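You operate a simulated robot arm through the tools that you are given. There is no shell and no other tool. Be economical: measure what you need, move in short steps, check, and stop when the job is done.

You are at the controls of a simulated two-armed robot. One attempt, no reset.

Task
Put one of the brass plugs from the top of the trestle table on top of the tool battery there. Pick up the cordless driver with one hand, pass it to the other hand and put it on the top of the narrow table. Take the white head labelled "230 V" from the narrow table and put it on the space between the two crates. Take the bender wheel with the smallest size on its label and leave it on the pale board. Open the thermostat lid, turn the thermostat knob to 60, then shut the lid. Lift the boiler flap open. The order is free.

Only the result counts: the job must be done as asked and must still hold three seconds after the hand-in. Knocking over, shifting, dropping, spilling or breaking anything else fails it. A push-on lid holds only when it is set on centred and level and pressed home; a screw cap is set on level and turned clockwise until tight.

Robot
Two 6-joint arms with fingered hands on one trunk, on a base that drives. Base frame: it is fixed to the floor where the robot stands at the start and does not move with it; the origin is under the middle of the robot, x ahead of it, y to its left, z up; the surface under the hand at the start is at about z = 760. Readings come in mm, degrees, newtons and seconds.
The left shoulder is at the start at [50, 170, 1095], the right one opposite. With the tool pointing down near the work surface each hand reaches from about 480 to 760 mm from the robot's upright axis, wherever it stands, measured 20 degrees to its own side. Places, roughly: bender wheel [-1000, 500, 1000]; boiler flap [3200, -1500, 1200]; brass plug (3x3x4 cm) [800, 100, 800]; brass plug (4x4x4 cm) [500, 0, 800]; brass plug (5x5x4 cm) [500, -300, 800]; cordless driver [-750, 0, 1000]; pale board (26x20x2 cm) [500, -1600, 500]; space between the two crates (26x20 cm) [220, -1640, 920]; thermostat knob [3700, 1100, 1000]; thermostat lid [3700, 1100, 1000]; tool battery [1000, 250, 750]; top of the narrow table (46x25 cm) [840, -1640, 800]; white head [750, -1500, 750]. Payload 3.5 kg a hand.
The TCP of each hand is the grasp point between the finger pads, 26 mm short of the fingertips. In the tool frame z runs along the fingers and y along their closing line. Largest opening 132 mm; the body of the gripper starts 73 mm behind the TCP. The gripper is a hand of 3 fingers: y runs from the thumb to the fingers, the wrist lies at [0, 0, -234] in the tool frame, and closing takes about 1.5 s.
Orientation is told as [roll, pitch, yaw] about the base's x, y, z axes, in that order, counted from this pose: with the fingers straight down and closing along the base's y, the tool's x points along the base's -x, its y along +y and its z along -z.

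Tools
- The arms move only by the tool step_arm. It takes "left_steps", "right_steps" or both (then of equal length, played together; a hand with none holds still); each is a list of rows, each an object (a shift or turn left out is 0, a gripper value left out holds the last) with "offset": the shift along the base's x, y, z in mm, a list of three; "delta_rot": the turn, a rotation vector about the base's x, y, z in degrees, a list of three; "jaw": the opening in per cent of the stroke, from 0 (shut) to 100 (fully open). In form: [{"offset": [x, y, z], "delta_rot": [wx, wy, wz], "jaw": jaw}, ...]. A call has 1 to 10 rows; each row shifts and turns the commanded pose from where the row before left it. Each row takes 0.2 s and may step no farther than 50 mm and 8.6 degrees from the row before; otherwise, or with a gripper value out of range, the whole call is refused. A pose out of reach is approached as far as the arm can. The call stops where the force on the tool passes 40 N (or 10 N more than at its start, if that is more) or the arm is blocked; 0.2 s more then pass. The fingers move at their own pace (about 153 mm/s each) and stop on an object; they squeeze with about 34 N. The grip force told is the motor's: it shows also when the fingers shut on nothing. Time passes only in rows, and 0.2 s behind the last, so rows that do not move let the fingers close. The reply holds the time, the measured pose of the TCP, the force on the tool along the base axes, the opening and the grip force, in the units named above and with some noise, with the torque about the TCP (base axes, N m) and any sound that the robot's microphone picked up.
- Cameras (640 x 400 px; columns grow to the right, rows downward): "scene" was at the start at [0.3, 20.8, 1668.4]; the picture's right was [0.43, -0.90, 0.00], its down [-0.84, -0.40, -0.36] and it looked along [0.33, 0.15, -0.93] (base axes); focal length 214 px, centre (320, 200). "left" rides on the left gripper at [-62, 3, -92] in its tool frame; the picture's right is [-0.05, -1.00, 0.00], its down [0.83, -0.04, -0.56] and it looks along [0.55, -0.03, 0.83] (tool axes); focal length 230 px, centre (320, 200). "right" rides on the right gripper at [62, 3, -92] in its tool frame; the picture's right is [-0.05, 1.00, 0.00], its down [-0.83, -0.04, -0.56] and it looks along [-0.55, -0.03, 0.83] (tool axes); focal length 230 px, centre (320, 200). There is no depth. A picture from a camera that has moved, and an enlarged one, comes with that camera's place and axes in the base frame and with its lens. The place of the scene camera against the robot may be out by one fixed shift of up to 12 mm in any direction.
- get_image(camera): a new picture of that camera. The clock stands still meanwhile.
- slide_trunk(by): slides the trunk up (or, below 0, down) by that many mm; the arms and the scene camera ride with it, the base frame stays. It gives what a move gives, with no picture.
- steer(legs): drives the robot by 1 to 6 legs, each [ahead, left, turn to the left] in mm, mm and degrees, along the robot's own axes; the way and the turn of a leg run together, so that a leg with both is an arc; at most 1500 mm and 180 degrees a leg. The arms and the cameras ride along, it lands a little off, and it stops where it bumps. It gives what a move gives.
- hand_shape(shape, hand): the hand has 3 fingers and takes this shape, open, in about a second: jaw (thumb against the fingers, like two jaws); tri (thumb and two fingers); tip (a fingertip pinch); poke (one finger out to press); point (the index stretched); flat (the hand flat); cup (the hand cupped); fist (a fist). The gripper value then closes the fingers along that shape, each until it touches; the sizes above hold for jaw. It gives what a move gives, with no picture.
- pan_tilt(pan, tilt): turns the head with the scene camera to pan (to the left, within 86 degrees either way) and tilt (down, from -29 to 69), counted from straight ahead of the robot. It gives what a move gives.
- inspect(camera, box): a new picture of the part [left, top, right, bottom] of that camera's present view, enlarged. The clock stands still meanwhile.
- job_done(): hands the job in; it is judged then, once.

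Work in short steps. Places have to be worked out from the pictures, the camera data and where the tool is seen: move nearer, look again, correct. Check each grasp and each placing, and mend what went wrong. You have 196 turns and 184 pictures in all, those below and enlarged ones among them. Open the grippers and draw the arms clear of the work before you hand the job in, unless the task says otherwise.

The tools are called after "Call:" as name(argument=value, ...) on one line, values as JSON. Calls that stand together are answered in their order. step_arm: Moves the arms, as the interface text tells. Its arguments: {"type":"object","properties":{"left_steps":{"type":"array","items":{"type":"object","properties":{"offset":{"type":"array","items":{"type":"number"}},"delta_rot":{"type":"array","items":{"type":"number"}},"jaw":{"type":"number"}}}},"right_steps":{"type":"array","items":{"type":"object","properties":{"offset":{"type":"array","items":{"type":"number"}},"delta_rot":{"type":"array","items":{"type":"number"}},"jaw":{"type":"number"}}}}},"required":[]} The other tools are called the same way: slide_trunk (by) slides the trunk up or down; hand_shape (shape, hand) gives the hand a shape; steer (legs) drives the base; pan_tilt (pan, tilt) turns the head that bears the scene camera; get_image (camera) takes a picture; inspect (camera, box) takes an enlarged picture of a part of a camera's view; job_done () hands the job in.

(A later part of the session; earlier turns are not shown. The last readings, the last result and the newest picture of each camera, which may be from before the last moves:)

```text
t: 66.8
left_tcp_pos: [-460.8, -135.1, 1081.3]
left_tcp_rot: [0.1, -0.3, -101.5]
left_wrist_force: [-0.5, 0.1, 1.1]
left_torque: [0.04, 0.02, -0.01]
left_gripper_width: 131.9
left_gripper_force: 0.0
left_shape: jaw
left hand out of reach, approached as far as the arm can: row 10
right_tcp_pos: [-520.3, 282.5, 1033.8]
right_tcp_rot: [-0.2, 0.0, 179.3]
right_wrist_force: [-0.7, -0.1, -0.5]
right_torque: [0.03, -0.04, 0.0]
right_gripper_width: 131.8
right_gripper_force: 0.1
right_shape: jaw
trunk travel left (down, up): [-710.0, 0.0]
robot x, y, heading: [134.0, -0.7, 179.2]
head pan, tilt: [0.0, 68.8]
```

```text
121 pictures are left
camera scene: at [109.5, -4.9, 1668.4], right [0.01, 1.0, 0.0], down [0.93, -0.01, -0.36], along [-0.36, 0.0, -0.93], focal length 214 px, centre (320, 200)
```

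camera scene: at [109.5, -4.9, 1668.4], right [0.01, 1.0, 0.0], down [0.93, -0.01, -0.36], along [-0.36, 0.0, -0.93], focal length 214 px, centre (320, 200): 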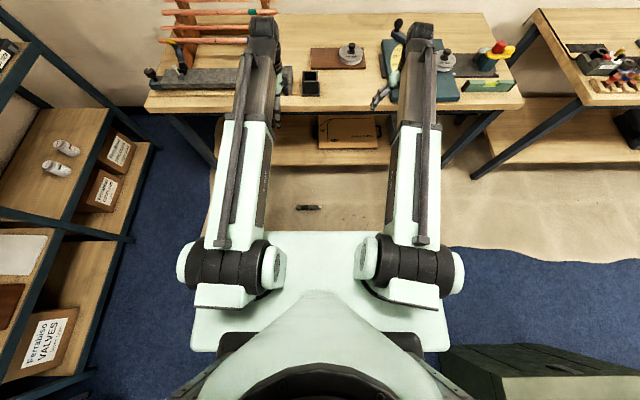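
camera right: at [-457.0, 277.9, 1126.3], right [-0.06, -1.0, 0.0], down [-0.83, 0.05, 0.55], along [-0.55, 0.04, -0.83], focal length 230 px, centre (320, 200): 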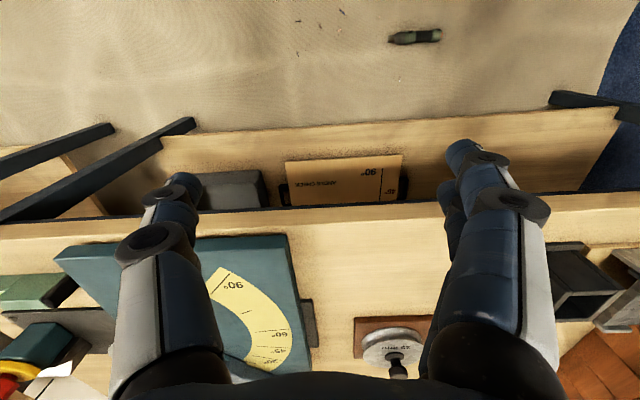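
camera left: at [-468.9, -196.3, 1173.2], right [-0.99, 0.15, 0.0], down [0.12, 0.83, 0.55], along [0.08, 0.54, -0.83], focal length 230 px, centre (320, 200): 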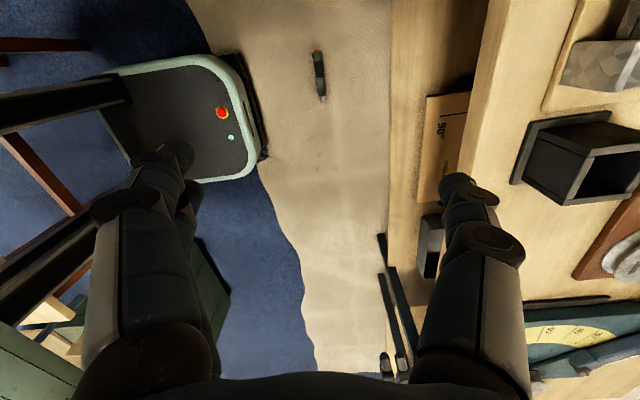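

The driver runs from (-454,-199) (orange end) to (-444,-10). I lower the trunk in two slides.

Call:
slide_trunk(by=-400)

Call:
slide_trunk(by=-200)

Call:
get_image(camera="left")

```text
t: 70.6
left_tcp_pos: [-460.0, -135.0, 681.4]
left_tcp_rot: [0.1, -0.3, -101.5]
left_wrist_force: [-0.4, 0.4, -0.9]
left_torque: [0.03, -0.01, -0.01]
left_gripper_width: 132.2
left_gripper_force: 0.0
left_shape: jaw
right_tcp_pos: [-519.2, 282.6, 632.5]
right_tcp_rot: [0.0, 0.0, 179.3]
right_wrist_force: [0.6, -0.8, 0.1]
right_torque: [-0.05, 0.03, -0.02]
right_gripper_width: 131.9
right_gripper_force: 0.0
right_shape: jaw
trunk travel left (down, up): [-310.0, 400.0]
robot x, y, heading: [137.3, -0.2, 179.5]
head pan, tilt: [0.0, 68.8]
```

```text
t: 72.8
left_tcp_pos: [-461.1, -133.6, 481.7]
left_tcp_rot: [0.1, -0.3, -101.5]
left_wrist_force: [-0.1, 0.2, -0.3]
left_torque: [-0.03, 0.01, 0.03]
left_gripper_width: 132.1
left_gripper_force: 0.1
left_shape: jaw
right_tcp_pos: [-519.8, 282.5, 433.2]
right_tcp_rot: [-0.2, 0.0, 179.3]
right_wrist_force: [0.1, -0.3, 1.0]
right_torque: [0.02, 0.02, 0.04]
right_gripper_width: 132.0
right_gripper_force: 0.0
right_shape: jaw
trunk travel left (down, up): [-110.0, 600.0]
robot x, y, heading: [133.7, 0.0, 179.4]
head pan, tilt: [0.0, 68.8]
```

```text
120 pictures are left
camera left: at [-469.1, -196.2, 573.2], right [-0.99, 0.15, 0.0], down [0.12, 0.83, 0.55], along [0.08, 0.54, -0.83], focal length 230 px, centre (320, 200)
```

left: 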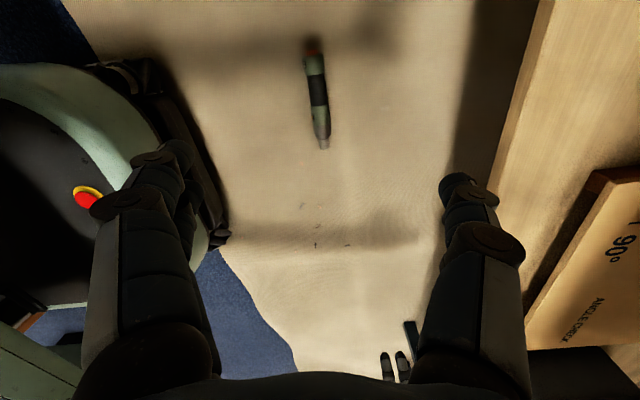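

I align the left hand over the flared section at (-455,-165), correct the yaw, and come down to z≈130 for another look.

Call:
step_arm(left_steps=[{"offset": [3, -15, -40], "delta_rot": [0, 0, 4]}, {"offset": [3, -16, -40], "delta_rot": [0, 0, 4.5]}, {"offset": [0, 0, -45]}, {"offset": [0, 0, -45]}, {"offset": [0, 0, -45]}, {"offset": [0, 0, -45]}, {"offset": [0, 0, -45]}, {"offset": [0, 0, -45]}, {"offset": [0, 0, 0]}])

Call:
get_image(camera="left")

```text
t: 74.8
left_tcp_pos: [-451.2, -209.3, 127.7]
left_tcp_rot: [0.1, 0.1, -93.4]
left_wrist_force: [-1.2, 0.5, -0.5]
left_torque: [0.01, -0.01, 0.01]
left_gripper_width: 132.2
left_gripper_force: 0.1
left_shape: jaw
left hand out of reach, approached as far as the arm can: row 1, 2, 3
right_tcp_pos: [-518.3, 282.9, 433.6]
right_tcp_rot: [0.0, 0.0, 179.3]
right_wrist_force: [0.2, -0.2, 0.5]
right_torque: [-0.02, 0.01, -0.04]
right_gripper_width: 131.8
right_gripper_force: 0.0
right_shape: jaw
trunk travel left (down, up): [-110.0, 600.0]
robot x, y, heading: [132.8, -5.1, 179.2]
head pan, tilt: [0.0, 68.8]
```

```text
119 pictures are left
camera left: at [-450.9, -272.1, 219.8], right [-1.0, 0.01, 0.0], down [0.01, 0.83, 0.56], along [0.01, 0.56, -0.83], focal length 230 px, centre (320, 200)
```

left: 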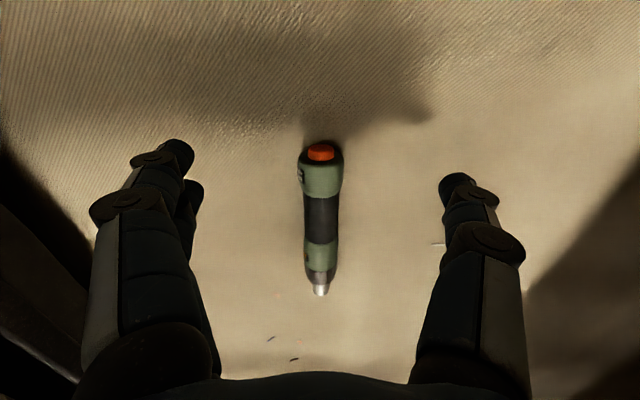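

Now the driver measures y from -193 (orange) to +20 (nose) at x≈-450. I move to y=-158, descend to z≈33 and close on the flare.

Call:
step_arm(left_steps=[{"offset": [0, 25, -20]}, {"offset": [0, 26, -25]}, {"offset": [0, 0, -30]}, {"offset": [0, 0, -20]}, {"offset": [0, 0, 0], "jaw": 0}, {"offset": [0, 0, 0]}, {"offset": [0, 0, 0]}, {"offset": [0, 0, 0]}, {"offset": [0, 0, 0]}, {"offset": [0, 0, 0]}])

Call:
get_image(camera="left")

```text
t: 77.0
left_tcp_pos: [-450.8, -209.5, 34.8]
left_tcp_rot: [0.2, 0.1, -93.3]
left_wrist_force: [-0.4, -0.5, -0.8]
left_torque: [-0.01, -0.02, 0.02]
left_gripper_width: 0.0
left_gripper_force: 33.9
left_shape: jaw
left hand out of reach, approached as far as the arm can: row 1, 2, 3
right_tcp_pos: [-518.7, 282.8, 433.0]
right_tcp_rot: [-0.1, 0.1, 179.3]
right_wrist_force: [0.4, 0.0, 0.0]
right_torque: [-0.01, 0.01, 0.01]
right_gripper_width: 131.6
right_gripper_force: 0.0
right_shape: jaw
trunk travel left (down, up): [-110.0, 600.0]
robot x, y, heading: [135.1, -3.5, 179.4]
head pan, tilt: [0.0, 68.8]
```

```text
118 pictures are left
camera left: at [-450.7, -271.4, 125.6], right [-1.0, 0.01, 0.0], down [0.01, 0.83, 0.56], along [0.01, 0.56, -0.83], focal length 230 px, centre (320, 200)
```

left: 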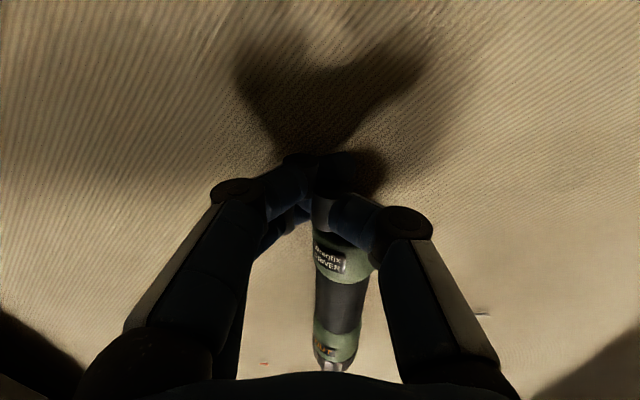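

The arm could not shift in y with this yaw, so it closed short of the driver. I open, raise, and move the base 51 mm to the robot's right instead.

Call:
step_arm(left_steps=[{"offset": [0, 0, 0], "jaw": 100}, {"offset": [0, 0, 0]}, {"offset": [0, 0, 0]}, {"offset": [0, 0, 0]}, {"offset": [0, 0, 0]}, {"offset": [0, 0, 40]}, {"offset": [0, 0, 45]}])

Call:
steer(legs=[[0, -52, 0]])

Call:
get_image(camera="left")

```text
t: 78.6
left_tcp_pos: [-448.4, -210.1, 119.5]
left_tcp_rot: [0.2, 0.0, -93.4]
left_wrist_force: [-0.3, 1.0, -0.5]
left_torque: [-0.01, -0.01, 0.01]
left_gripper_width: 131.7
left_gripper_force: 0.0
left_shape: jaw
left hand out of reach, approached as far as the arm can: row 6
right_tcp_pos: [-520.0, 283.2, 432.6]
right_tcp_rot: [-0.2, 0.0, 179.3]
right_wrist_force: [0.2, -0.2, -0.3]
right_torque: [0.02, 0.0, 0.02]
right_gripper_width: 131.9
right_gripper_force: 0.1
right_shape: jaw
trunk travel left (down, up): [-110.0, 600.0]
robot x, y, heading: [137.4, -1.6, 179.4]
head pan, tilt: [0.0, 68.8]
```

```text
t: 79.5
left_tcp_pos: [-447.6, -157.9, 119.7]
left_tcp_rot: [0.1, 0.1, -93.4]
left_wrist_force: [0.1, 0.5, 0.6]
left_torque: [-0.02, 0.0, 0.03]
left_gripper_width: 131.9
left_gripper_force: 0.1
left_shape: jaw
right_tcp_pos: [-519.4, 335.1, 433.2]
right_tcp_rot: [-0.1, 0.0, 179.3]
right_wrist_force: [0.1, -0.5, 0.1]
right_torque: [-0.03, 0.0, 0.01]
right_gripper_width: 131.9
right_gripper_force: 0.0
right_shape: jaw
trunk travel left (down, up): [-110.0, 600.0]
robot x, y, heading: [138.7, 49.1, 179.5]
head pan, tilt: [0.0, 68.8]
```

```text
117 pictures are left
camera left: at [-448.9, -220.8, 211.6], right [-1.0, 0.01, 0.0], down [0.01, 0.83, 0.56], along [0.01, 0.56, -0.83], focal length 230 px, centre (320, 200)
```

left: 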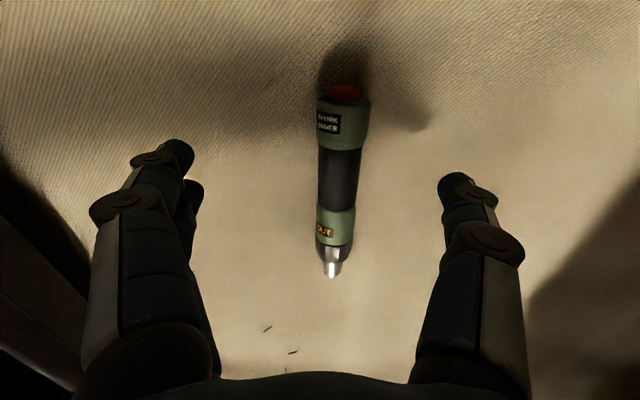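

The driver is now at x≈-466 around y=-158. I shift -18 mm in x and descend, checking before closing.

Call:
step_arm(left_steps=[{"offset": [-18, 0, -25]}, {"offset": [0, 0, -30]}, {"offset": [0, 0, -30]}, {"offset": [0, 0, 0]}])

Call:
get_image(camera="left")

```text
t: 80.5
left_tcp_pos: [-466.4, -158.2, 35.5]
left_tcp_rot: [0.1, 0.1, -93.5]
left_wrist_force: [-0.8, -0.1, -0.1]
left_torque: [0.0, 0.03, -0.02]
left_gripper_width: 131.8
left_gripper_force: 0.1
left_shape: jaw
right_tcp_pos: [-518.6, 334.8, 433.1]
right_tcp_rot: [-0.1, 0.0, 179.2]
right_wrist_force: [-0.4, 0.6, -0.4]
right_torque: [-0.03, 0.0, 0.0]
right_gripper_width: 131.9
right_gripper_force: 0.0
right_shape: jaw
trunk travel left (down, up): [-110.0, 600.0]
robot x, y, heading: [136.1, 50.9, 179.4]
head pan, tilt: [0.0, 68.8]
```

```text
116 pictures are left
camera left: at [-466.4, -220.5, 127.3], right [-1.0, 0.01, 0.0], down [0.01, 0.83, 0.56], along [0.01, 0.56, -0.83], focal length 230 px, centre (320, 200)
```

left: 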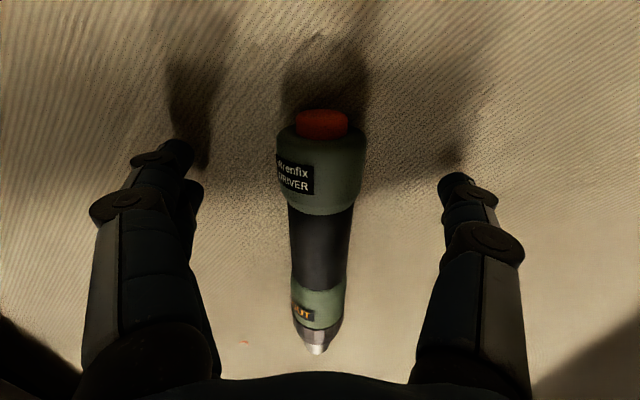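

The driver lies well between the fingers. I lower 5 mm and close.

Call:
step_arm(left_steps=[{"offset": [0, 0, -5]}, {"offset": [0, 0, 0], "jaw": 0}, {"offset": [0, 0, 0]}, {"offset": [0, 0, 0]}, {"offset": [0, 0, 0]}, {"offset": [0, 0, 0]}, {"offset": [0, 0, 0]}])

Call:
get_image(camera="left")

```text
t: 82.1
left_tcp_pos: [-467.5, -156.7, 31.8]
left_tcp_rot: [0.1, 0.2, -93.4]
left_wrist_force: [0.4, 1.4, 0.2]
left_torque: [0.01, 0.01, 0.03]
left_gripper_width: 32.3
left_gripper_force: 34.1
left_shape: jaw
right_tcp_pos: [-519.3, 335.3, 433.4]
right_tcp_rot: [-0.1, 0.1, 179.3]
right_wrist_force: [0.4, -0.4, 0.4]
right_torque: [-0.01, 0.0, 0.02]
right_gripper_width: 131.8
right_gripper_force: 0.1
right_shape: jaw
trunk travel left (down, up): [-110.0, 600.0]
robot x, y, heading: [137.7, 54.0, 179.5]
head pan, tilt: [0.0, 68.8]
```

```text
115 pictures are left
camera left: at [-467.0, -220.3, 122.6], right [-1.0, 0.01, 0.0], down [0.01, 0.83, 0.56], along [0.01, 0.56, -0.83], focal length 230 px, centre (320, 200)
```

left: 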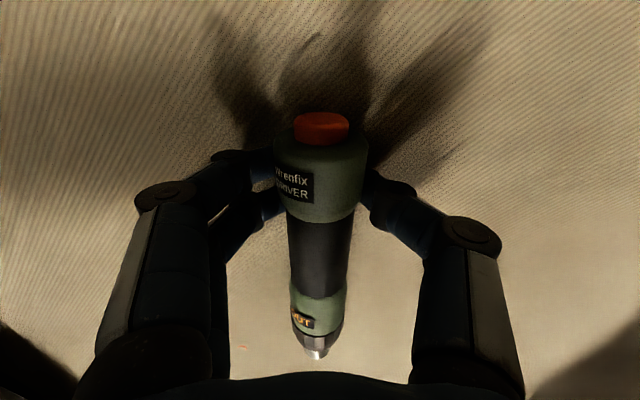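

Gripped at 32 mm, fingertips slightly under the cylinder. I lift and check that it hangs level.

Call:
step_arm(left_steps=[{"offset": [0, 0, 10]}, {"offset": [0, 0, 25]}, {"offset": [0, 0, 40]}, {"offset": [0, 0, 45]}, {"offset": [0, 0, 45]}, {"offset": [0, 0, 45]}, {"offset": [0, 0, 0]}])

Call:
get_image(camera="left")

Call:
get_image(camera="scene")

```text
t: 83.7
left_tcp_pos: [-467.2, -157.7, 241.1]
left_tcp_rot: [0.1, 0.1, -93.5]
left_wrist_force: [0.6, 0.7, 0.1]
left_torque: [-0.02, 0.0, 0.01]
left_gripper_width: 15.3
left_gripper_force: 34.3
left_shape: jaw
right_tcp_pos: [-519.0, 334.4, 433.6]
right_tcp_rot: [-0.2, 0.0, 179.3]
right_wrist_force: [0.2, 0.2, -0.9]
right_torque: [-0.01, 0.01, 0.02]
right_gripper_width: 131.9
right_gripper_force: 0.1
right_shape: jaw
trunk travel left (down, up): [-110.0, 600.0]
robot x, y, heading: [136.5, 49.8, 179.4]
head pan, tilt: [0.0, 68.8]
```

```text
114 pictures are left
camera left: at [-467.6, -220.5, 332.6], right [-1.0, 0.01, 0.0], down [0.01, 0.83, 0.56], along [0.01, 0.56, -0.83], focal length 230 px, centre (320, 200)
```

left: 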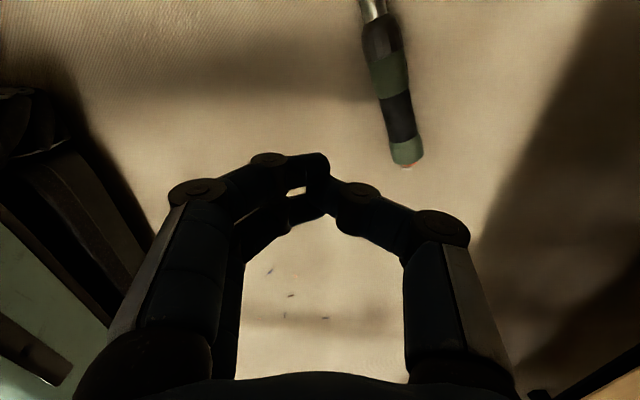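

```text
113 pictures are left
camera scene: at [110.0, 46.7, 1068.4], right [0.01, 1.0, 0.0], down [0.93, -0.01, -0.36], along [-0.36, 0.0, -0.93], focal length 214 px, centre (320, 200)
```

scene: 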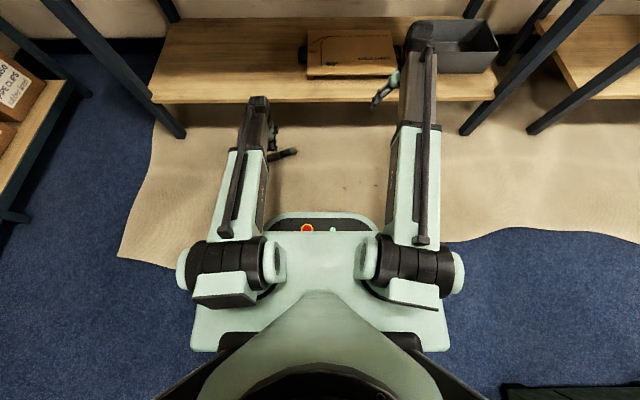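

It slipped out off-balance from a low height: the jaw fingers hook under rather than pinch a cross-wise cylinder. I test the "tip" pinch shape to see how its fingers close.

Call:
hand_shape(shape="tip", hand="left")

Call:
step_arm(left_steps=[{"offset": [0, 0, 0], "jaw": 40}, {"offset": [0, 0, 0]}, {"offset": [0, 0, 0]}, {"offset": [0, 0, 0]}, {"offset": [0, 0, 0]}])

Call:
get_image(camera="left")

Call:
step_arm(left_steps=[{"offset": [0, 0, 0], "jaw": 0}, {"offset": [0, 0, 0]}, {"offset": [0, 0, 0]}, {"offset": [0, 0, 0]}, {"offset": [0, 0, 0]}])

Call:
get_image(camera="left")

```text
t: 84.6
left_tcp_pos: [-467.0, -157.4, 241.1]
left_tcp_rot: [0.1, 0.1, -93.5]
left_wrist_force: [-0.2, 0.0, -0.5]
left_torque: [0.02, 0.01, 0.01]
left_gripper_width: 132.0
left_gripper_force: 0.0
left_shape: tip
right_tcp_pos: [-518.5, 334.7, 433.6]
right_tcp_rot: [0.0, 0.1, 179.3]
right_wrist_force: [-0.6, 0.8, 0.7]
right_torque: [-0.02, -0.01, 0.0]
right_gripper_width: 131.9
right_gripper_force: 0.2
right_shape: jaw
trunk travel left (down, up): [-110.0, 600.0]
robot x, y, heading: [136.2, 50.1, 179.5]
head pan, tilt: [0.0, 68.8]
```

```text
t: 85.8
left_tcp_pos: [-466.8, -156.8, 240.6]
left_tcp_rot: [0.2, 0.1, -93.5]
left_wrist_force: [0.0, -0.1, 0.3]
left_torque: [0.01, 0.0, 0.01]
left_gripper_width: 53.5
left_gripper_force: 0.1
left_shape: tip
right_tcp_pos: [-517.6, 335.3, 432.9]
right_tcp_rot: [-0.1, 0.0, 179.3]
right_wrist_force: [-0.9, -0.3, 0.7]
right_torque: [0.01, 0.04, 0.0]
right_gripper_width: 131.8
right_gripper_force: 0.2
right_shape: jaw
trunk travel left (down, up): [-110.0, 600.0]
robot x, y, heading: [135.1, 45.2, 179.2]
head pan, tilt: [0.0, 68.8]
```

```text
112 pictures are left
camera left: at [-467.5, -220.5, 332.1], right [-1.0, 0.01, 0.0], down [0.01, 0.83, 0.56], along [0.01, 0.56, -0.83], focal length 230 px, centre (320, 200)
```

left: 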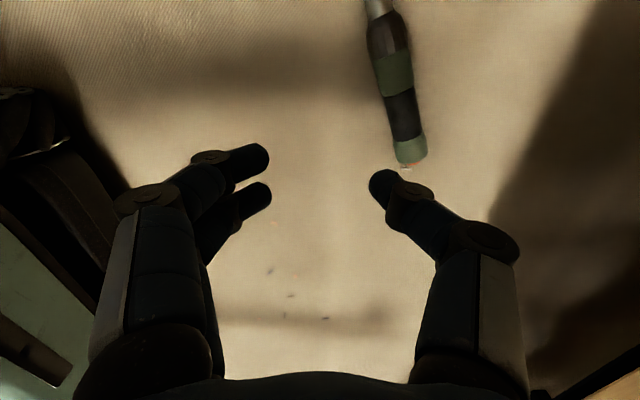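

```text
t: 87.0
left_tcp_pos: [-468.1, -158.0, 240.9]
left_tcp_rot: [0.2, 0.1, -93.4]
left_wrist_force: [-0.1, -0.1, 0.4]
left_torque: [-0.01, 0.04, 0.03]
left_gripper_width: 0.0
left_gripper_force: 33.6
left_shape: tip
right_tcp_pos: [-519.7, 334.1, 432.8]
right_tcp_rot: [-0.1, 0.0, 179.3]
right_wrist_force: [0.4, 0.6, -0.2]
right_torque: [0.0, 0.0, 0.0]
right_gripper_width: 132.0
right_gripper_force: 0.0
right_shape: jaw
trunk travel left (down, up): [-110.0, 600.0]
robot x, y, heading: [136.5, 50.2, 179.3]
head pan, tilt: [0.0, 68.8]
```

```text
111 pictures are left
camera left: at [-467.5, -220.5, 332.1], right [-1.0, 0.01, 0.0], down [0.01, 0.83, 0.56], along [0.01, 0.56, -0.83], focal length 230 px, centre (320, 200)
```

left: 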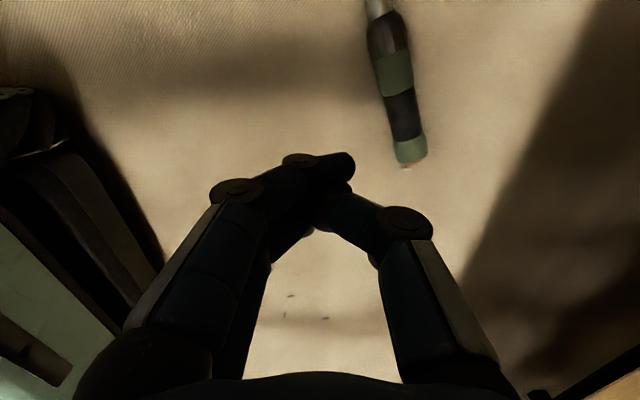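

Pinching works only at the fingertip level; the uniform black waist, near the balance point, is the place to hold. I restore the jaw shape, drive 60 mm ahead, and turn the left hand the other way round to cross the driver's new direction.

Call:
hand_shape(shape="jaw", hand="left")

Call:
step_arm(left_steps=[{"delta_rot": [0, 0, -8.5]}, {"delta_rot": [0, 0, -8.5]}, {"delta_rot": [0, 0, -8.5]}, {"delta_rot": [0, 0, -8.5]}, {"delta_rot": [0, 0, -8.5]}, {"delta_rot": [0, 0, -8.5]}, {"delta_rot": [0, 0, -8.5]}, {"delta_rot": [0, 0, -8.5]}, {"delta_rot": [0, 0, -8.5]}, {"delta_rot": [0, 0, -8.5]}])

Call:
steer(legs=[[60, 0, 0]])

Call:
step_arm(left_steps=[{"offset": [-5, 0, 0], "delta_rot": [0, 0, -8.5]}, {"offset": [-5, 0, 0], "delta_rot": [0, 0, -8.5]}, {"offset": [-5, 0, 0], "delta_rot": [0, 0, -8.5]}, {"offset": [-5, 0, 0], "delta_rot": [0, 0, -8.5]}, {"offset": [-5, 0, 0], "delta_rot": [0, 0, -8.5]}, {"offset": [-5, 0, 0], "delta_rot": [0, 0, -8.5]}, {"offset": [-5, 0, 0], "delta_rot": [0, 0, -8.5]}, {"offset": [-5, 0, 0], "delta_rot": [0, 0, -8.5]}])

Call:
get_image(camera="left")

```text
t: 87.9
left_tcp_pos: [-467.7, -157.7, 241.1]
left_tcp_rot: [0.1, 0.0, -93.5]
left_wrist_force: [-1.0, 0.8, -0.3]
left_torque: [0.01, 0.02, 0.01]
left_gripper_width: 131.9
left_gripper_force: 0.0
left_shape: jaw
right_tcp_pos: [-519.8, 333.6, 432.7]
right_tcp_rot: [-0.1, 0.0, 179.2]
right_wrist_force: [0.9, -0.2, 0.3]
right_torque: [-0.01, -0.01, 0.03]
right_gripper_width: 132.0
right_gripper_force: 0.0
right_shape: jaw
trunk travel left (down, up): [-110.0, 600.0]
robot x, y, heading: [136.7, 48.6, 179.3]
head pan, tilt: [0.0, 68.8]
```

```text
t: 90.1
left_tcp_pos: [-466.9, -156.5, 240.0]
left_tcp_rot: [0.0, 0.0, -178.6]
left_wrist_force: [0.6, 0.1, -0.2]
left_torque: [-0.01, -0.01, 0.01]
left_gripper_width: 132.0
left_gripper_force: 0.1
left_shape: jaw
right_tcp_pos: [-518.2, 334.1, 433.7]
right_tcp_rot: [-0.1, 0.0, 179.3]
right_wrist_force: [-1.0, 0.2, -0.1]
right_torque: [-0.01, -0.02, 0.01]
right_gripper_width: 132.0
right_gripper_force: 0.1
right_shape: jaw
trunk travel left (down, up): [-110.0, 600.0]
robot x, y, heading: [137.3, 52.1, 179.3]
head pan, tilt: [0.0, 68.8]
```

```text
t: 91.1
left_tcp_pos: [-525.5, -156.6, 239.7]
left_tcp_rot: [0.1, 0.0, -178.4]
left_wrist_force: [0.5, -0.2, -0.3]
left_torque: [0.01, -0.02, 0.01]
left_gripper_width: 131.9
left_gripper_force: 0.1
left_shape: jaw
right_tcp_pos: [-578.3, 335.9, 432.8]
right_tcp_rot: [0.0, 0.0, 179.2]
right_wrist_force: [0.3, 0.2, -0.4]
right_torque: [-0.01, -0.03, -0.02]
right_gripper_width: 131.8
right_gripper_force: 0.1
right_shape: jaw
trunk travel left (down, up): [-110.0, 600.0]
robot x, y, heading: [75.9, 50.5, 179.4]
head pan, tilt: [0.0, 68.8]
```

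```text
t: 92.9
left_tcp_pos: [-566.0, -157.7, 239.6]
left_tcp_rot: [0.2, 0.0, 113.3]
left_wrist_force: [-0.5, -0.6, 0.5]
left_torque: [0.02, 0.02, 0.01]
left_gripper_width: 132.2
left_gripper_force: 0.1
left_shape: jaw
right_tcp_pos: [-578.9, 334.8, 433.5]
right_tcp_rot: [-0.1, 0.0, 179.3]
right_wrist_force: [-0.3, -0.6, 0.3]
right_torque: [0.0, -0.01, -0.04]
right_gripper_width: 131.9
right_gripper_force: 0.1
right_shape: jaw
trunk travel left (down, up): [-110.0, 600.0]
robot x, y, heading: [76.1, 46.9, 179.2]
head pan, tilt: [0.0, 68.8]
```

```text
110 pictures are left
camera left: at [-593.3, -103.1, 331.8], right [0.9, 0.44, 0.0], down [0.37, -0.74, 0.56], along [0.25, -0.5, -0.83], focal length 230 px, centre (320, 200)
```

left: 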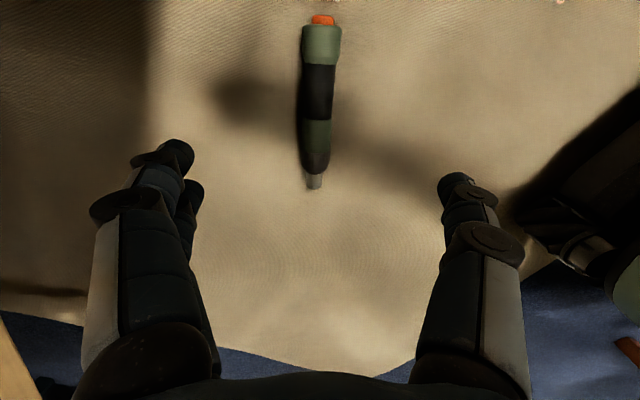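

The waist centre is at about (-570,-154) and the hand is square to it. I descend onto it and close at z≈33.

Call:
step_arm(left_steps=[{"offset": [-4, 3, -45]}, {"offset": [0, 0, -45]}, {"offset": [0, 0, -45]}, {"offset": [0, 0, -40]}, {"offset": [0, 0, -31]}, {"offset": [0, 0, 0]}])

Call:
get_image(camera="left")

Call:
step_arm(left_steps=[{"offset": [0, 0, 0], "jaw": 0}, {"offset": [0, 0, 0]}, {"offset": [0, 0, 0]}, {"offset": [0, 0, 0]}, {"offset": [0, 0, 0]}, {"offset": [0, 0, 0]}])

Call:
get_image(camera="left")

```text
t: 94.3
left_tcp_pos: [-571.2, -150.8, 34.2]
left_tcp_rot: [0.1, 0.0, 113.6]
left_wrist_force: [0.4, 1.2, -0.2]
left_torque: [0.01, 0.01, 0.0]
left_gripper_width: 131.8
left_gripper_force: 0.0
left_shape: jaw
right_tcp_pos: [-578.3, 335.4, 431.9]
right_tcp_rot: [-0.1, 0.0, 179.3]
right_wrist_force: [0.3, 1.0, 0.6]
right_torque: [-0.01, -0.04, -0.02]
right_gripper_width: 132.0
right_gripper_force: 0.1
right_shape: jaw
trunk travel left (down, up): [-110.0, 600.0]
robot x, y, heading: [79.4, 48.6, 179.5]
head pan, tilt: [0.0, 68.8]
```

```text
109 pictures are left
camera left: at [-598.3, -97.6, 125.0], right [0.89, 0.45, 0.0], down [0.37, -0.74, 0.56], along [0.25, -0.5, -0.83], focal length 230 px, centre (320, 200)
```

left: 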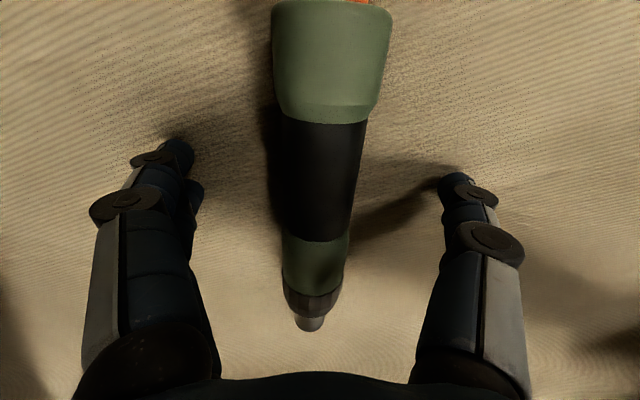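

```text
t: 95.7
left_tcp_pos: [-570.5, -152.7, 34.2]
left_tcp_rot: [0.2, 0.0, 113.6]
left_wrist_force: [0.1, 0.2, 0.2]
left_torque: [-0.01, 0.01, 0.02]
left_gripper_width: 29.5
left_gripper_force: 33.9
left_shape: jaw
right_tcp_pos: [-578.7, 335.2, 433.0]
right_tcp_rot: [-0.1, 0.1, 179.2]
right_wrist_force: [0.2, -0.1, -0.4]
right_torque: [0.03, 0.02, 0.04]
right_gripper_width: 131.8
right_gripper_force: 0.2
right_shape: jaw
trunk travel left (down, up): [-110.0, 600.0]
robot x, y, heading: [78.6, 47.8, 179.4]
head pan, tilt: [0.0, 68.8]
```

```text
108 pictures are left
camera left: at [-598.4, -97.7, 125.2], right [0.89, 0.45, 0.0], down [0.37, -0.74, 0.56], along [0.25, -0.5, -0.83], focal length 230 px, centre (320, 200)
```

left: 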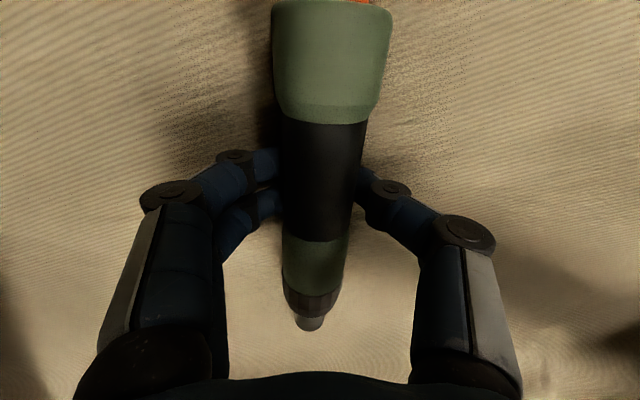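

The waist is pinched at 29.5 mm with both fingers on it. I lift slowly and check.

Call:
step_arm(left_steps=[{"offset": [0, 0, 8]}, {"offset": [0, 0, 10]}, {"offset": [0, 0, 15]}, {"offset": [0, 0, 20]}, {"offset": [0, 0, 0]}])

Call:
get_image(camera="left")

```text
t: 96.9
left_tcp_pos: [-569.9, -153.2, 87.7]
left_tcp_rot: [0.0, 0.1, 113.6]
left_wrist_force: [1.0, 0.6, -5.8]
left_torque: [0.14, 0.03, -0.04]
left_gripper_width: 29.2
left_gripper_force: 33.9
left_shape: jaw
right_tcp_pos: [-578.5, 335.7, 432.8]
right_tcp_rot: [-0.1, 0.0, 179.1]
right_wrist_force: [0.1, -0.5, -1.2]
right_torque: [0.03, -0.04, 0.0]
right_gripper_width: 132.1
right_gripper_force: 0.1
right_shape: jaw
trunk travel left (down, up): [-110.0, 600.0]
robot x, y, heading: [76.5, 51.0, 179.6]
head pan, tilt: [0.0, 68.8]
```

```text
107 pictures are left
camera left: at [-596.6, -99.0, 178.9], right [0.89, 0.45, 0.0], down [0.37, -0.74, 0.56], along [0.25, -0.5, -0.83], focal length 230 px, centre (320, 200)
```

left: 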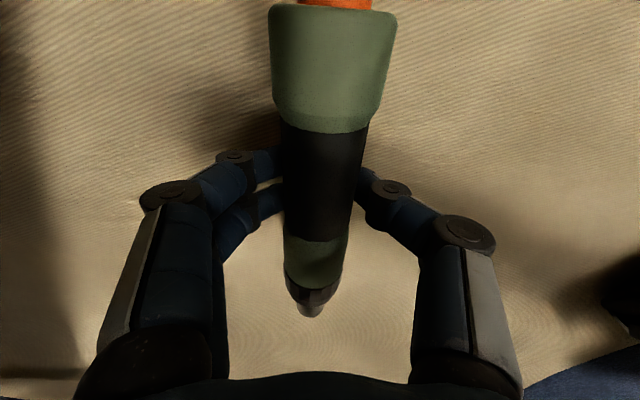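

The driver is held well (5.8 N, balance slightly to the nose side). I back off 150 mm and bring the left hand to the pass position, turning it to +45° relative to the robot.

Call:
steer(legs=[[-150, 0, 0]])

Call:
step_arm(left_steps=[{"offset": [0, 12, 20]}, {"offset": [0, 12, 20], "delta_rot": [0, 0, 8.2]}, {"offset": [0, 13, 20], "delta_rot": [0, 0, 8.4]}, {"offset": [0, 13, 15], "delta_rot": [0, 0, 8.4]}, {"offset": [0, 13, 12], "delta_rot": [0, 0, 8.4]}, {"offset": [0, 13, 10], "delta_rot": [0, 0, 8.4]}, {"offset": [0, 13, 10], "delta_rot": [0, 0, 8.4]}, {"offset": [0, 13, 10], "delta_rot": [0, 0, 8.4]}, {"offset": [0, 13, 10], "delta_rot": [0, 0, 8.4]}, {"offset": [0, 13, 10], "delta_rot": [0, 0, 8.4]}], right_steps=[{"delta_rot": [0, 0, 7.5]}, {"delta_rot": [0, 0, 7.5]}, {"delta_rot": [0, 0, 7.5]}, {"delta_rot": [0, 0, 7.5]}, {"delta_rot": [0, 0, 7.5]}, {"delta_rot": [0, 0, 7.5]}, {"delta_rot": [-4.2, 4.2, 0]}, {"delta_rot": [-4.3, 4.3, 0]}, {"offset": [0, 0, 0]}, {"offset": [0, 0, 0]}])

Call:
step_arm(left_steps=[{"offset": [0, 13, 5], "delta_rot": [0, 0, 8.4]}, {"offset": [0, 13, 5], "delta_rot": [0, 0, 8.4]}, {"offset": [0, 13, 5], "delta_rot": [0, 0, 8.4]}, {"offset": [0, 13, 5], "delta_rot": [0, 0, 8.4]}, {"offset": [0, 0, 0]}])

Call:
get_image(camera="left")

Call:
get_image(camera="right")

```text
t: 98.4
left_tcp_pos: [-425.8, -158.2, 87.4]
left_tcp_rot: [-0.1, 0.1, 113.8]
left_wrist_force: [-0.7, -0.2, -6.1]
left_torque: [0.18, 0.1, 0.01]
left_gripper_width: 29.2
left_gripper_force: 34.0
left_shape: jaw
right_tcp_pos: [-437.9, 329.8, 433.8]
right_tcp_rot: [-0.1, 0.1, 179.6]
right_wrist_force: [-0.4, 0.6, -0.9]
right_torque: [-0.02, 0.01, 0.01]
right_gripper_width: 131.9
right_gripper_force: 0.2
right_shape: jaw
trunk travel left (down, up): [-110.0, 600.0]
robot x, y, heading: [222.6, 50.5, 179.7]
head pan, tilt: [0.0, 68.8]
stopped in leg 1: the robot was blocked; the commanded pose is now the measured one
```

```text
t: 100.6
left_tcp_pos: [-427.1, -30.7, 224.2]
left_tcp_rot: [0.1, 0.2, -170.7]
left_wrist_force: [0.2, 0.1, -5.7]
left_torque: [-0.04, 0.18, -0.02]
left_gripper_width: 29.1
left_gripper_force: 34.3
left_shape: jaw
right_tcp_pos: [-436.6, 330.6, 433.4]
right_tcp_rot: [0.2, -12.0, -135.5]
right_wrist_force: [-0.1, 0.4, 0.5]
right_torque: [0.02, 0.0, -0.01]
right_gripper_width: 132.0
right_gripper_force: 0.1
right_shape: jaw
trunk travel left (down, up): [-110.0, 600.0]
robot x, y, heading: [219.3, 47.0, 180.0]
head pan, tilt: [0.0, 68.8]
```

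```text
t: 101.8
left_tcp_pos: [-427.4, 21.1, 243.3]
left_tcp_rot: [0.2, 0.1, -137.1]
left_wrist_force: [-0.2, -1.3, -5.6]
left_torque: [-0.16, 0.16, 0.02]
left_gripper_width: 29.1
left_gripper_force: 33.6
left_shape: jaw
right_tcp_pos: [-435.8, 331.0, 432.6]
right_tcp_rot: [-0.1, -12.1, -135.7]
right_wrist_force: [0.2, 0.1, 0.9]
right_torque: [0.0, 0.02, 0.0]
right_gripper_width: 132.0
right_gripper_force: 0.1
right_shape: jaw
trunk travel left (down, up): [-110.0, 600.0]
robot x, y, heading: [222.7, 47.9, 179.5]
head pan, tilt: [0.0, 68.8]
```

```text
106 pictures are left
camera left: at [-469.6, -23.9, 334.7], right [-0.72, 0.7, 0.0], down [0.58, 0.6, 0.56], along [0.39, 0.4, -0.83], focal length 230 px, centre (320, 200)
```

left: 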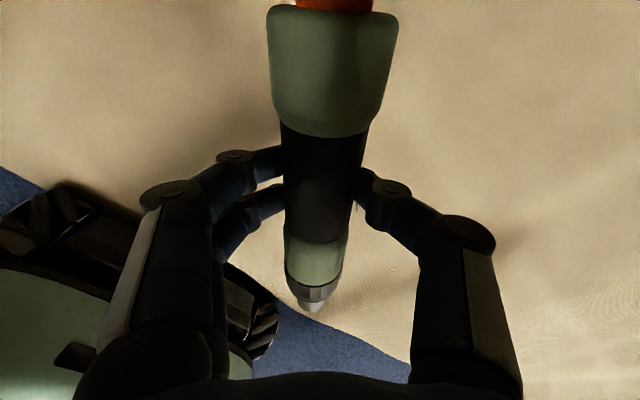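

```text
105 pictures are left
camera right: at [-377.2, 383.5, 511.2], right [0.66, -0.75, 0.01], down [-0.53, -0.46, 0.72], along [-0.53, -0.48, -0.7], focal length 230 px, centre (320, 200)
```

right: 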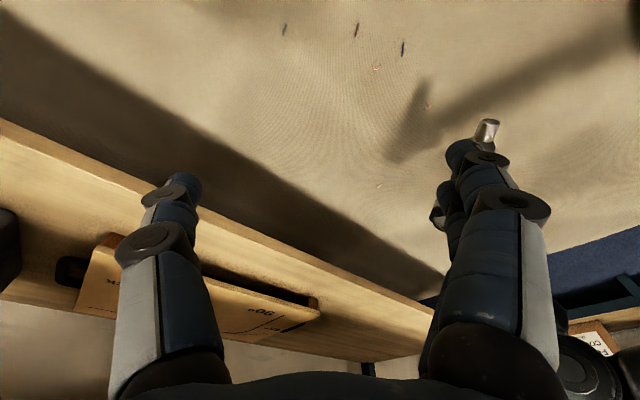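

The base just touched the trestle table at the end; I'll inspect that later. The driver hangs level; I move the base 25 mm forward off the contact and bring the right hand to a standoff above the green section.

Call:
steer(legs=[[25, 0, 0]])

Call:
step_arm(right_steps=[{"offset": [11, -43, -12]}, {"offset": [11, -43, -12]}, {"offset": [11, -43, -12]}, {"offset": [10, -43, -12]}, {"offset": [10, -43, -12]}, {"offset": [10, -43, -12]}, {"offset": [0, 0, 0]}])

Call:
get_image(camera="right")

Call:
get_image(camera="scene")

```text
t: 102.6
left_tcp_pos: [-451.8, 21.1, 242.8]
left_tcp_rot: [0.1, 0.1, -137.2]
left_wrist_force: [-0.9, 0.8, -5.0]
left_torque: [-0.1, 0.17, -0.01]
left_gripper_width: 29.0
left_gripper_force: 33.9
left_shape: jaw
right_tcp_pos: [-462.3, 330.5, 433.1]
right_tcp_rot: [0.1, -12.0, -135.5]
right_wrist_force: [-0.2, 0.8, 0.5]
right_torque: [0.0, 0.0, 0.02]
right_gripper_width: 131.9
right_gripper_force: 0.1
right_shape: jaw
trunk travel left (down, up): [-110.0, 600.0]
robot x, y, heading: [196.3, 49.5, 179.9]
head pan, tilt: [0.0, 68.8]
```

```text
t: 104.2
left_tcp_pos: [-451.1, 19.9, 243.7]
left_tcp_rot: [0.1, 0.1, -137.3]
left_wrist_force: [1.2, -0.1, -6.5]
left_torque: [-0.12, 0.16, -0.02]
left_gripper_width: 28.9
left_gripper_force: 33.9
left_shape: jaw
right_tcp_pos: [-400.1, 71.2, 363.4]
right_tcp_rot: [0.1, -11.9, -135.5]
right_wrist_force: [0.2, -0.5, -0.3]
right_torque: [0.01, -0.01, 0.01]
right_gripper_width: 132.0
right_gripper_force: 0.0
right_shape: jaw
trunk travel left (down, up): [-110.0, 600.0]
robot x, y, heading: [193.4, 52.0, 179.4]
head pan, tilt: [0.0, 68.8]
```

```text
104 pictures are left
camera right: at [-340.2, 124.6, 441.4], right [0.66, -0.75, 0.01], down [-0.53, -0.46, 0.72], along [-0.53, -0.48, -0.7], focal length 230 px, centre (320, 200)
```

right: 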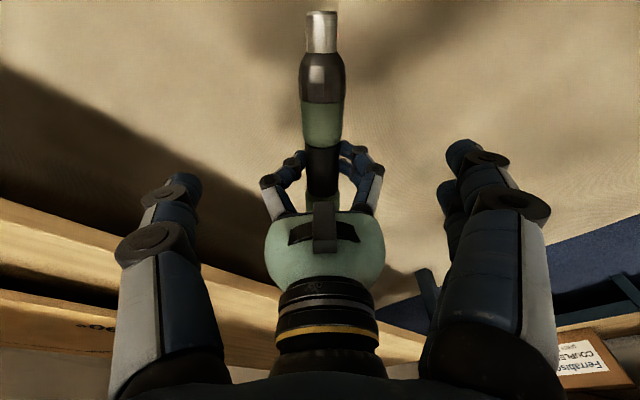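

```text
103 pictures are left
camera scene: at [167.4, 44.8, 1068.4], right [0.01, 1.0, 0.0], down [0.93, -0.01, -0.36], along [-0.36, 0.0, -0.93], focal length 214 px, centre (320, 200)
```

scene: 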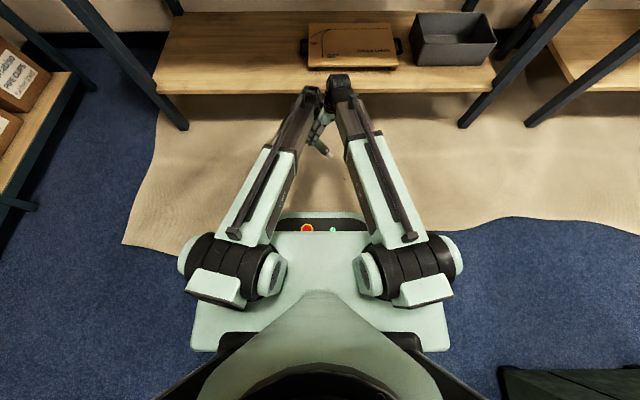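

The view is ideal: the green section centre is at ≈(-417,51). I descend along the tool axis to z≈244 with the fingers straddling it.

Call:
step_arm(right_steps=[{"offset": [-4, -5, -40]}, {"offset": [-4, -5, -30]}, {"offset": [-3, -4, -25]}, {"offset": [-3, -3, -24]}, {"offset": [0, 0, 0]}])

Call:
get_image(camera="right")

Call:
get_image(camera="left")

```text
t: 105.4
left_tcp_pos: [-452.3, 21.3, 243.4]
left_tcp_rot: [0.1, 0.0, -137.1]
left_wrist_force: [-0.2, -0.4, -4.7]
left_torque: [-0.16, 0.14, 0.01]
left_gripper_width: 29.1
left_gripper_force: 33.8
left_shape: jaw
right_tcp_pos: [-411.6, 57.7, 242.2]
right_tcp_rot: [0.0, -12.1, -135.5]
right_wrist_force: [0.0, -0.3, 1.8]
right_torque: [-0.01, 0.0, 0.01]
right_gripper_width: 132.0
right_gripper_force: 0.0
right_shape: jaw
trunk travel left (down, up): [-110.0, 600.0]
robot x, y, heading: [193.3, 49.7, 179.5]
head pan, tilt: [0.0, 68.8]
```

```text
102 pictures are left
camera right: at [-351.6, 109.7, 320.9], right [0.66, -0.75, 0.01], down [-0.53, -0.46, 0.72], along [-0.53, -0.48, -0.7], focal length 230 px, centre (320, 200)
```

right: 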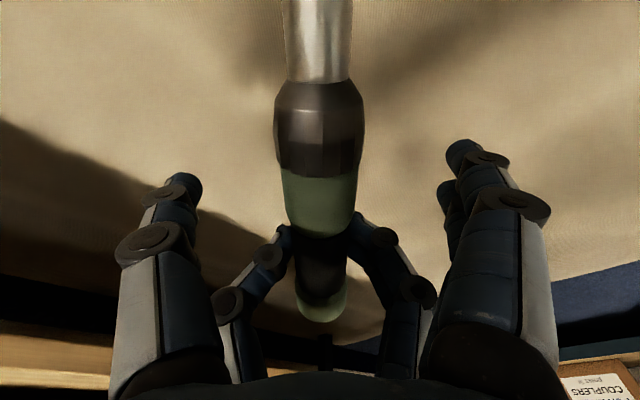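

```text
101 pictures are left
camera left: at [-494.4, -24.3, 334.7], right [-0.72, 0.7, 0.0], down [0.58, 0.6, 0.56], along [0.39, 0.4, -0.83], focal length 230 px, centre (320, 200)
```

left: 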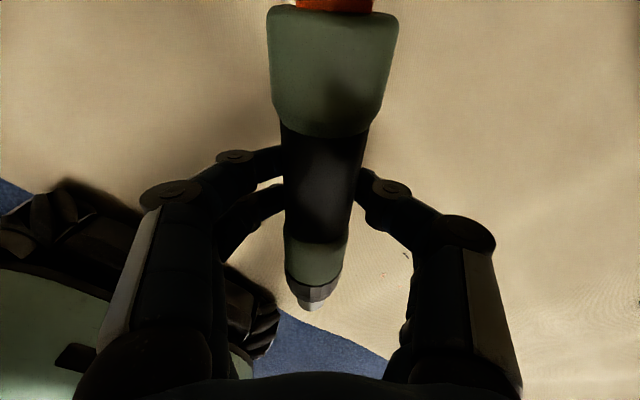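

R's fingertips would close near the collar edge; I shift R 8 mm towards L, then close.

Call:
step_arm(right_steps=[{"offset": [-6, -6, 0]}, {"offset": [0, 0, 0], "jaw": 0}, {"offset": [0, 0, 0]}, {"offset": [0, 0, 0]}, {"offset": [0, 0, 0]}, {"offset": [0, 0, 0]}, {"offset": [0, 0, 0]}])

Call:
get_image(camera="right")

```text
t: 107.0
left_tcp_pos: [-451.0, 20.7, 244.1]
left_tcp_rot: [0.1, 0.2, -137.2]
left_wrist_force: [1.0, 1.0, -4.4]
left_torque: [-0.18, 0.08, -0.01]
left_gripper_width: 29.1
left_gripper_force: 34.1
left_shape: jaw
right_tcp_pos: [-417.1, 50.4, 244.0]
right_tcp_rot: [0.0, -12.0, -135.4]
right_wrist_force: [-1.2, -0.9, 0.4]
right_torque: [0.04, 0.07, -0.01]
right_gripper_width: 36.1
right_gripper_force: 33.6
right_shape: jaw
trunk travel left (down, up): [-110.0, 600.0]
robot x, y, heading: [193.3, 44.6, 179.5]
head pan, tilt: [0.0, 68.8]
```

```text
100 pictures are left
camera right: at [-358.5, 103.2, 321.1], right [0.66, -0.75, 0.01], down [-0.53, -0.46, 0.72], along [-0.53, -0.48, -0.7], focal length 230 px, centre (320, 200)
```

right: 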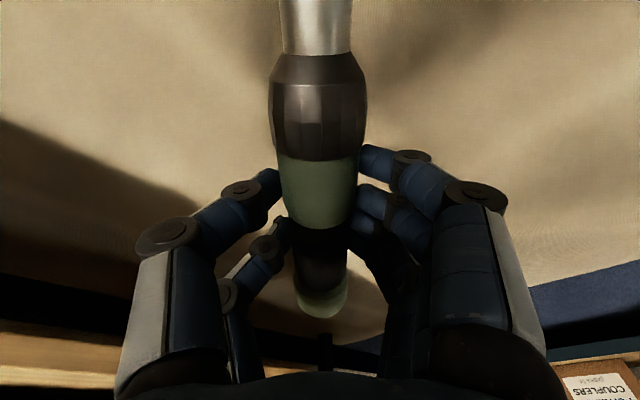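

R pinches the green section at 36 mm with little strain. I open L and see whether R carries it.

Call:
step_arm(left_steps=[{"offset": [0, 0, 0], "jaw": 60}, {"offset": [0, 0, 0]}, {"offset": [0, 0, 0]}, {"offset": [0, 0, 0], "jaw": 100}, {"offset": [0, 0, 0]}, {"offset": [0, 0, 0]}])

Call:
get_image(camera="right")

```text
t: 108.4
left_tcp_pos: [-452.2, 20.3, 243.9]
left_tcp_rot: [0.1, 0.1, -137.2]
left_wrist_force: [0.5, 0.5, 0.0]
left_torque: [0.01, 0.02, -0.01]
left_gripper_width: 132.0
left_gripper_force: 0.2
left_shape: jaw
right_tcp_pos: [-418.9, 50.3, 243.4]
right_tcp_rot: [0.0, -11.9, -135.6]
right_wrist_force: [-0.9, -0.6, 0.0]
right_torque: [0.07, -0.03, 0.01]
right_gripper_width: 36.0
right_gripper_force: 33.9
right_shape: jaw
trunk travel left (down, up): [-110.0, 600.0]
robot x, y, heading: [194.4, 46.3, 179.6]
head pan, tilt: [0.0, 68.8]
```

```text
99 pictures are left
camera right: at [-358.4, 103.3, 321.1], right [0.66, -0.75, 0.01], down [-0.53, -0.46, 0.72], along [-0.53, -0.48, -0.7], focal length 230 px, centre (320, 200)
```

right: 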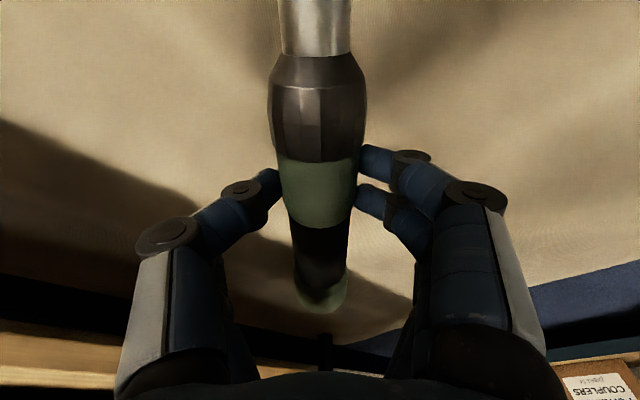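

R holds the driver. I draw L straight up and away.

Call:
step_arm(left_steps=[{"offset": [-2, -2, 25]}, {"offset": [-4, -4, 35]}, {"offset": [-5, -10, 40]}, {"offset": [-5, -30, 30]}, {"offset": [0, -40, 20]}, {"offset": [0, -45, 0]}, {"offset": [0, -45, 0]}])

Call:
get_image(camera="right")

Call:
step_arm(left_steps=[{"offset": [0, 0, 0], "delta_rot": [0, 0, -8.5]}, {"offset": [0, -10, 20], "delta_rot": [0, 0, -8.5]}, {"offset": [0, -10, 20], "delta_rot": [0, 0, -8.5]}, {"offset": [0, -10, 20], "delta_rot": [0, 0, -8.5]}, {"offset": [0, -10, 0], "delta_rot": [0, 0, -8.5]}], right_steps=[{"offset": [0, 5, 10]}, {"offset": [0, 15, 20]}, {"offset": [0, 20, 30]}, {"offset": [0, 20, 30]}, {"offset": [0, 20, 20]}])

Call:
get_image(camera="right")

```text
t: 110.0
left_tcp_pos: [-467.1, -153.8, 395.6]
left_tcp_rot: [0.3, 0.1, -137.1]
left_wrist_force: [-0.8, -0.3, -0.1]
left_torque: [0.0, -0.04, 0.03]
left_gripper_width: 132.0
left_gripper_force: 0.0
left_shape: jaw
right_tcp_pos: [-417.9, 50.5, 243.5]
right_tcp_rot: [0.0, -12.0, -135.5]
right_wrist_force: [-0.2, 1.1, 0.6]
right_torque: [0.05, -0.03, -0.01]
right_gripper_width: 36.2
right_gripper_force: 34.2
right_shape: jaw
trunk travel left (down, up): [-110.0, 600.0]
robot x, y, heading: [190.8, 49.2, 179.5]
head pan, tilt: [0.0, 68.8]
```

```text
98 pictures are left
camera right: at [-358.4, 103.5, 321.1], right [0.66, -0.75, 0.01], down [-0.53, -0.46, 0.72], along [-0.53, -0.48, -0.7], focal length 230 px, centre (320, 200)
```

right: 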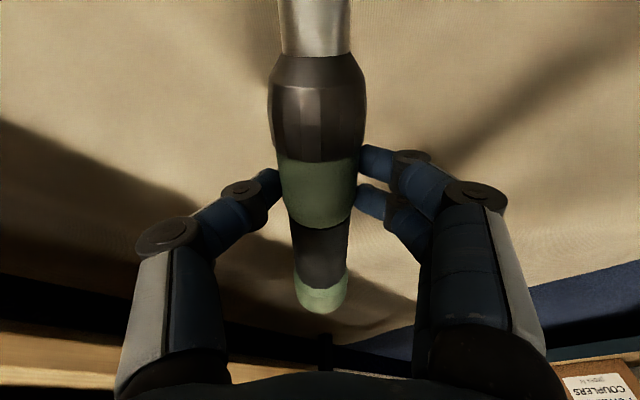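

```text
t: 111.2
left_tcp_pos: [-468.7, -195.0, 455.1]
left_tcp_rot: [0.1, 0.1, -179.8]
left_wrist_force: [-0.3, 0.5, -0.1]
left_torque: [0.03, -0.01, 0.0]
left_gripper_width: 132.0
left_gripper_force: 0.0
left_shape: jaw
right_tcp_pos: [-417.0, 129.5, 351.0]
right_tcp_rot: [0.1, -11.9, -135.4]
right_wrist_force: [-0.9, -0.1, -5.7]
right_torque: [0.05, -0.09, 0.0]
right_gripper_width: 36.1
right_gripper_force: 33.5
right_shape: jaw
trunk travel left (down, up): [-110.0, 600.0]
robot x, y, heading: [194.2, 47.0, 179.5]
head pan, tilt: [0.0, 68.8]
```

```text
97 pictures are left
camera right: at [-358.6, 182.6, 430.4], right [0.66, -0.75, 0.01], down [-0.53, -0.46, 0.71], along [-0.53, -0.48, -0.7], focal length 230 px, centre (320, 200)
```

right: 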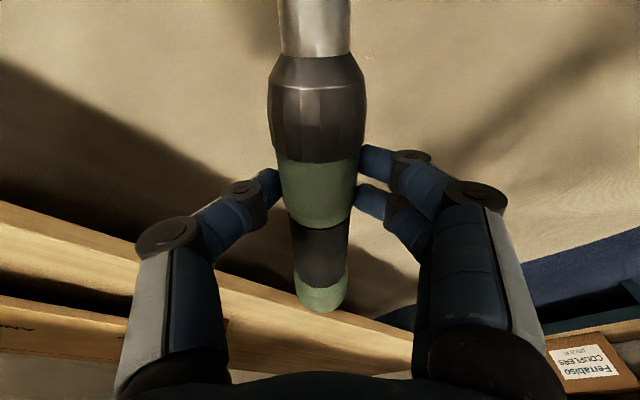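

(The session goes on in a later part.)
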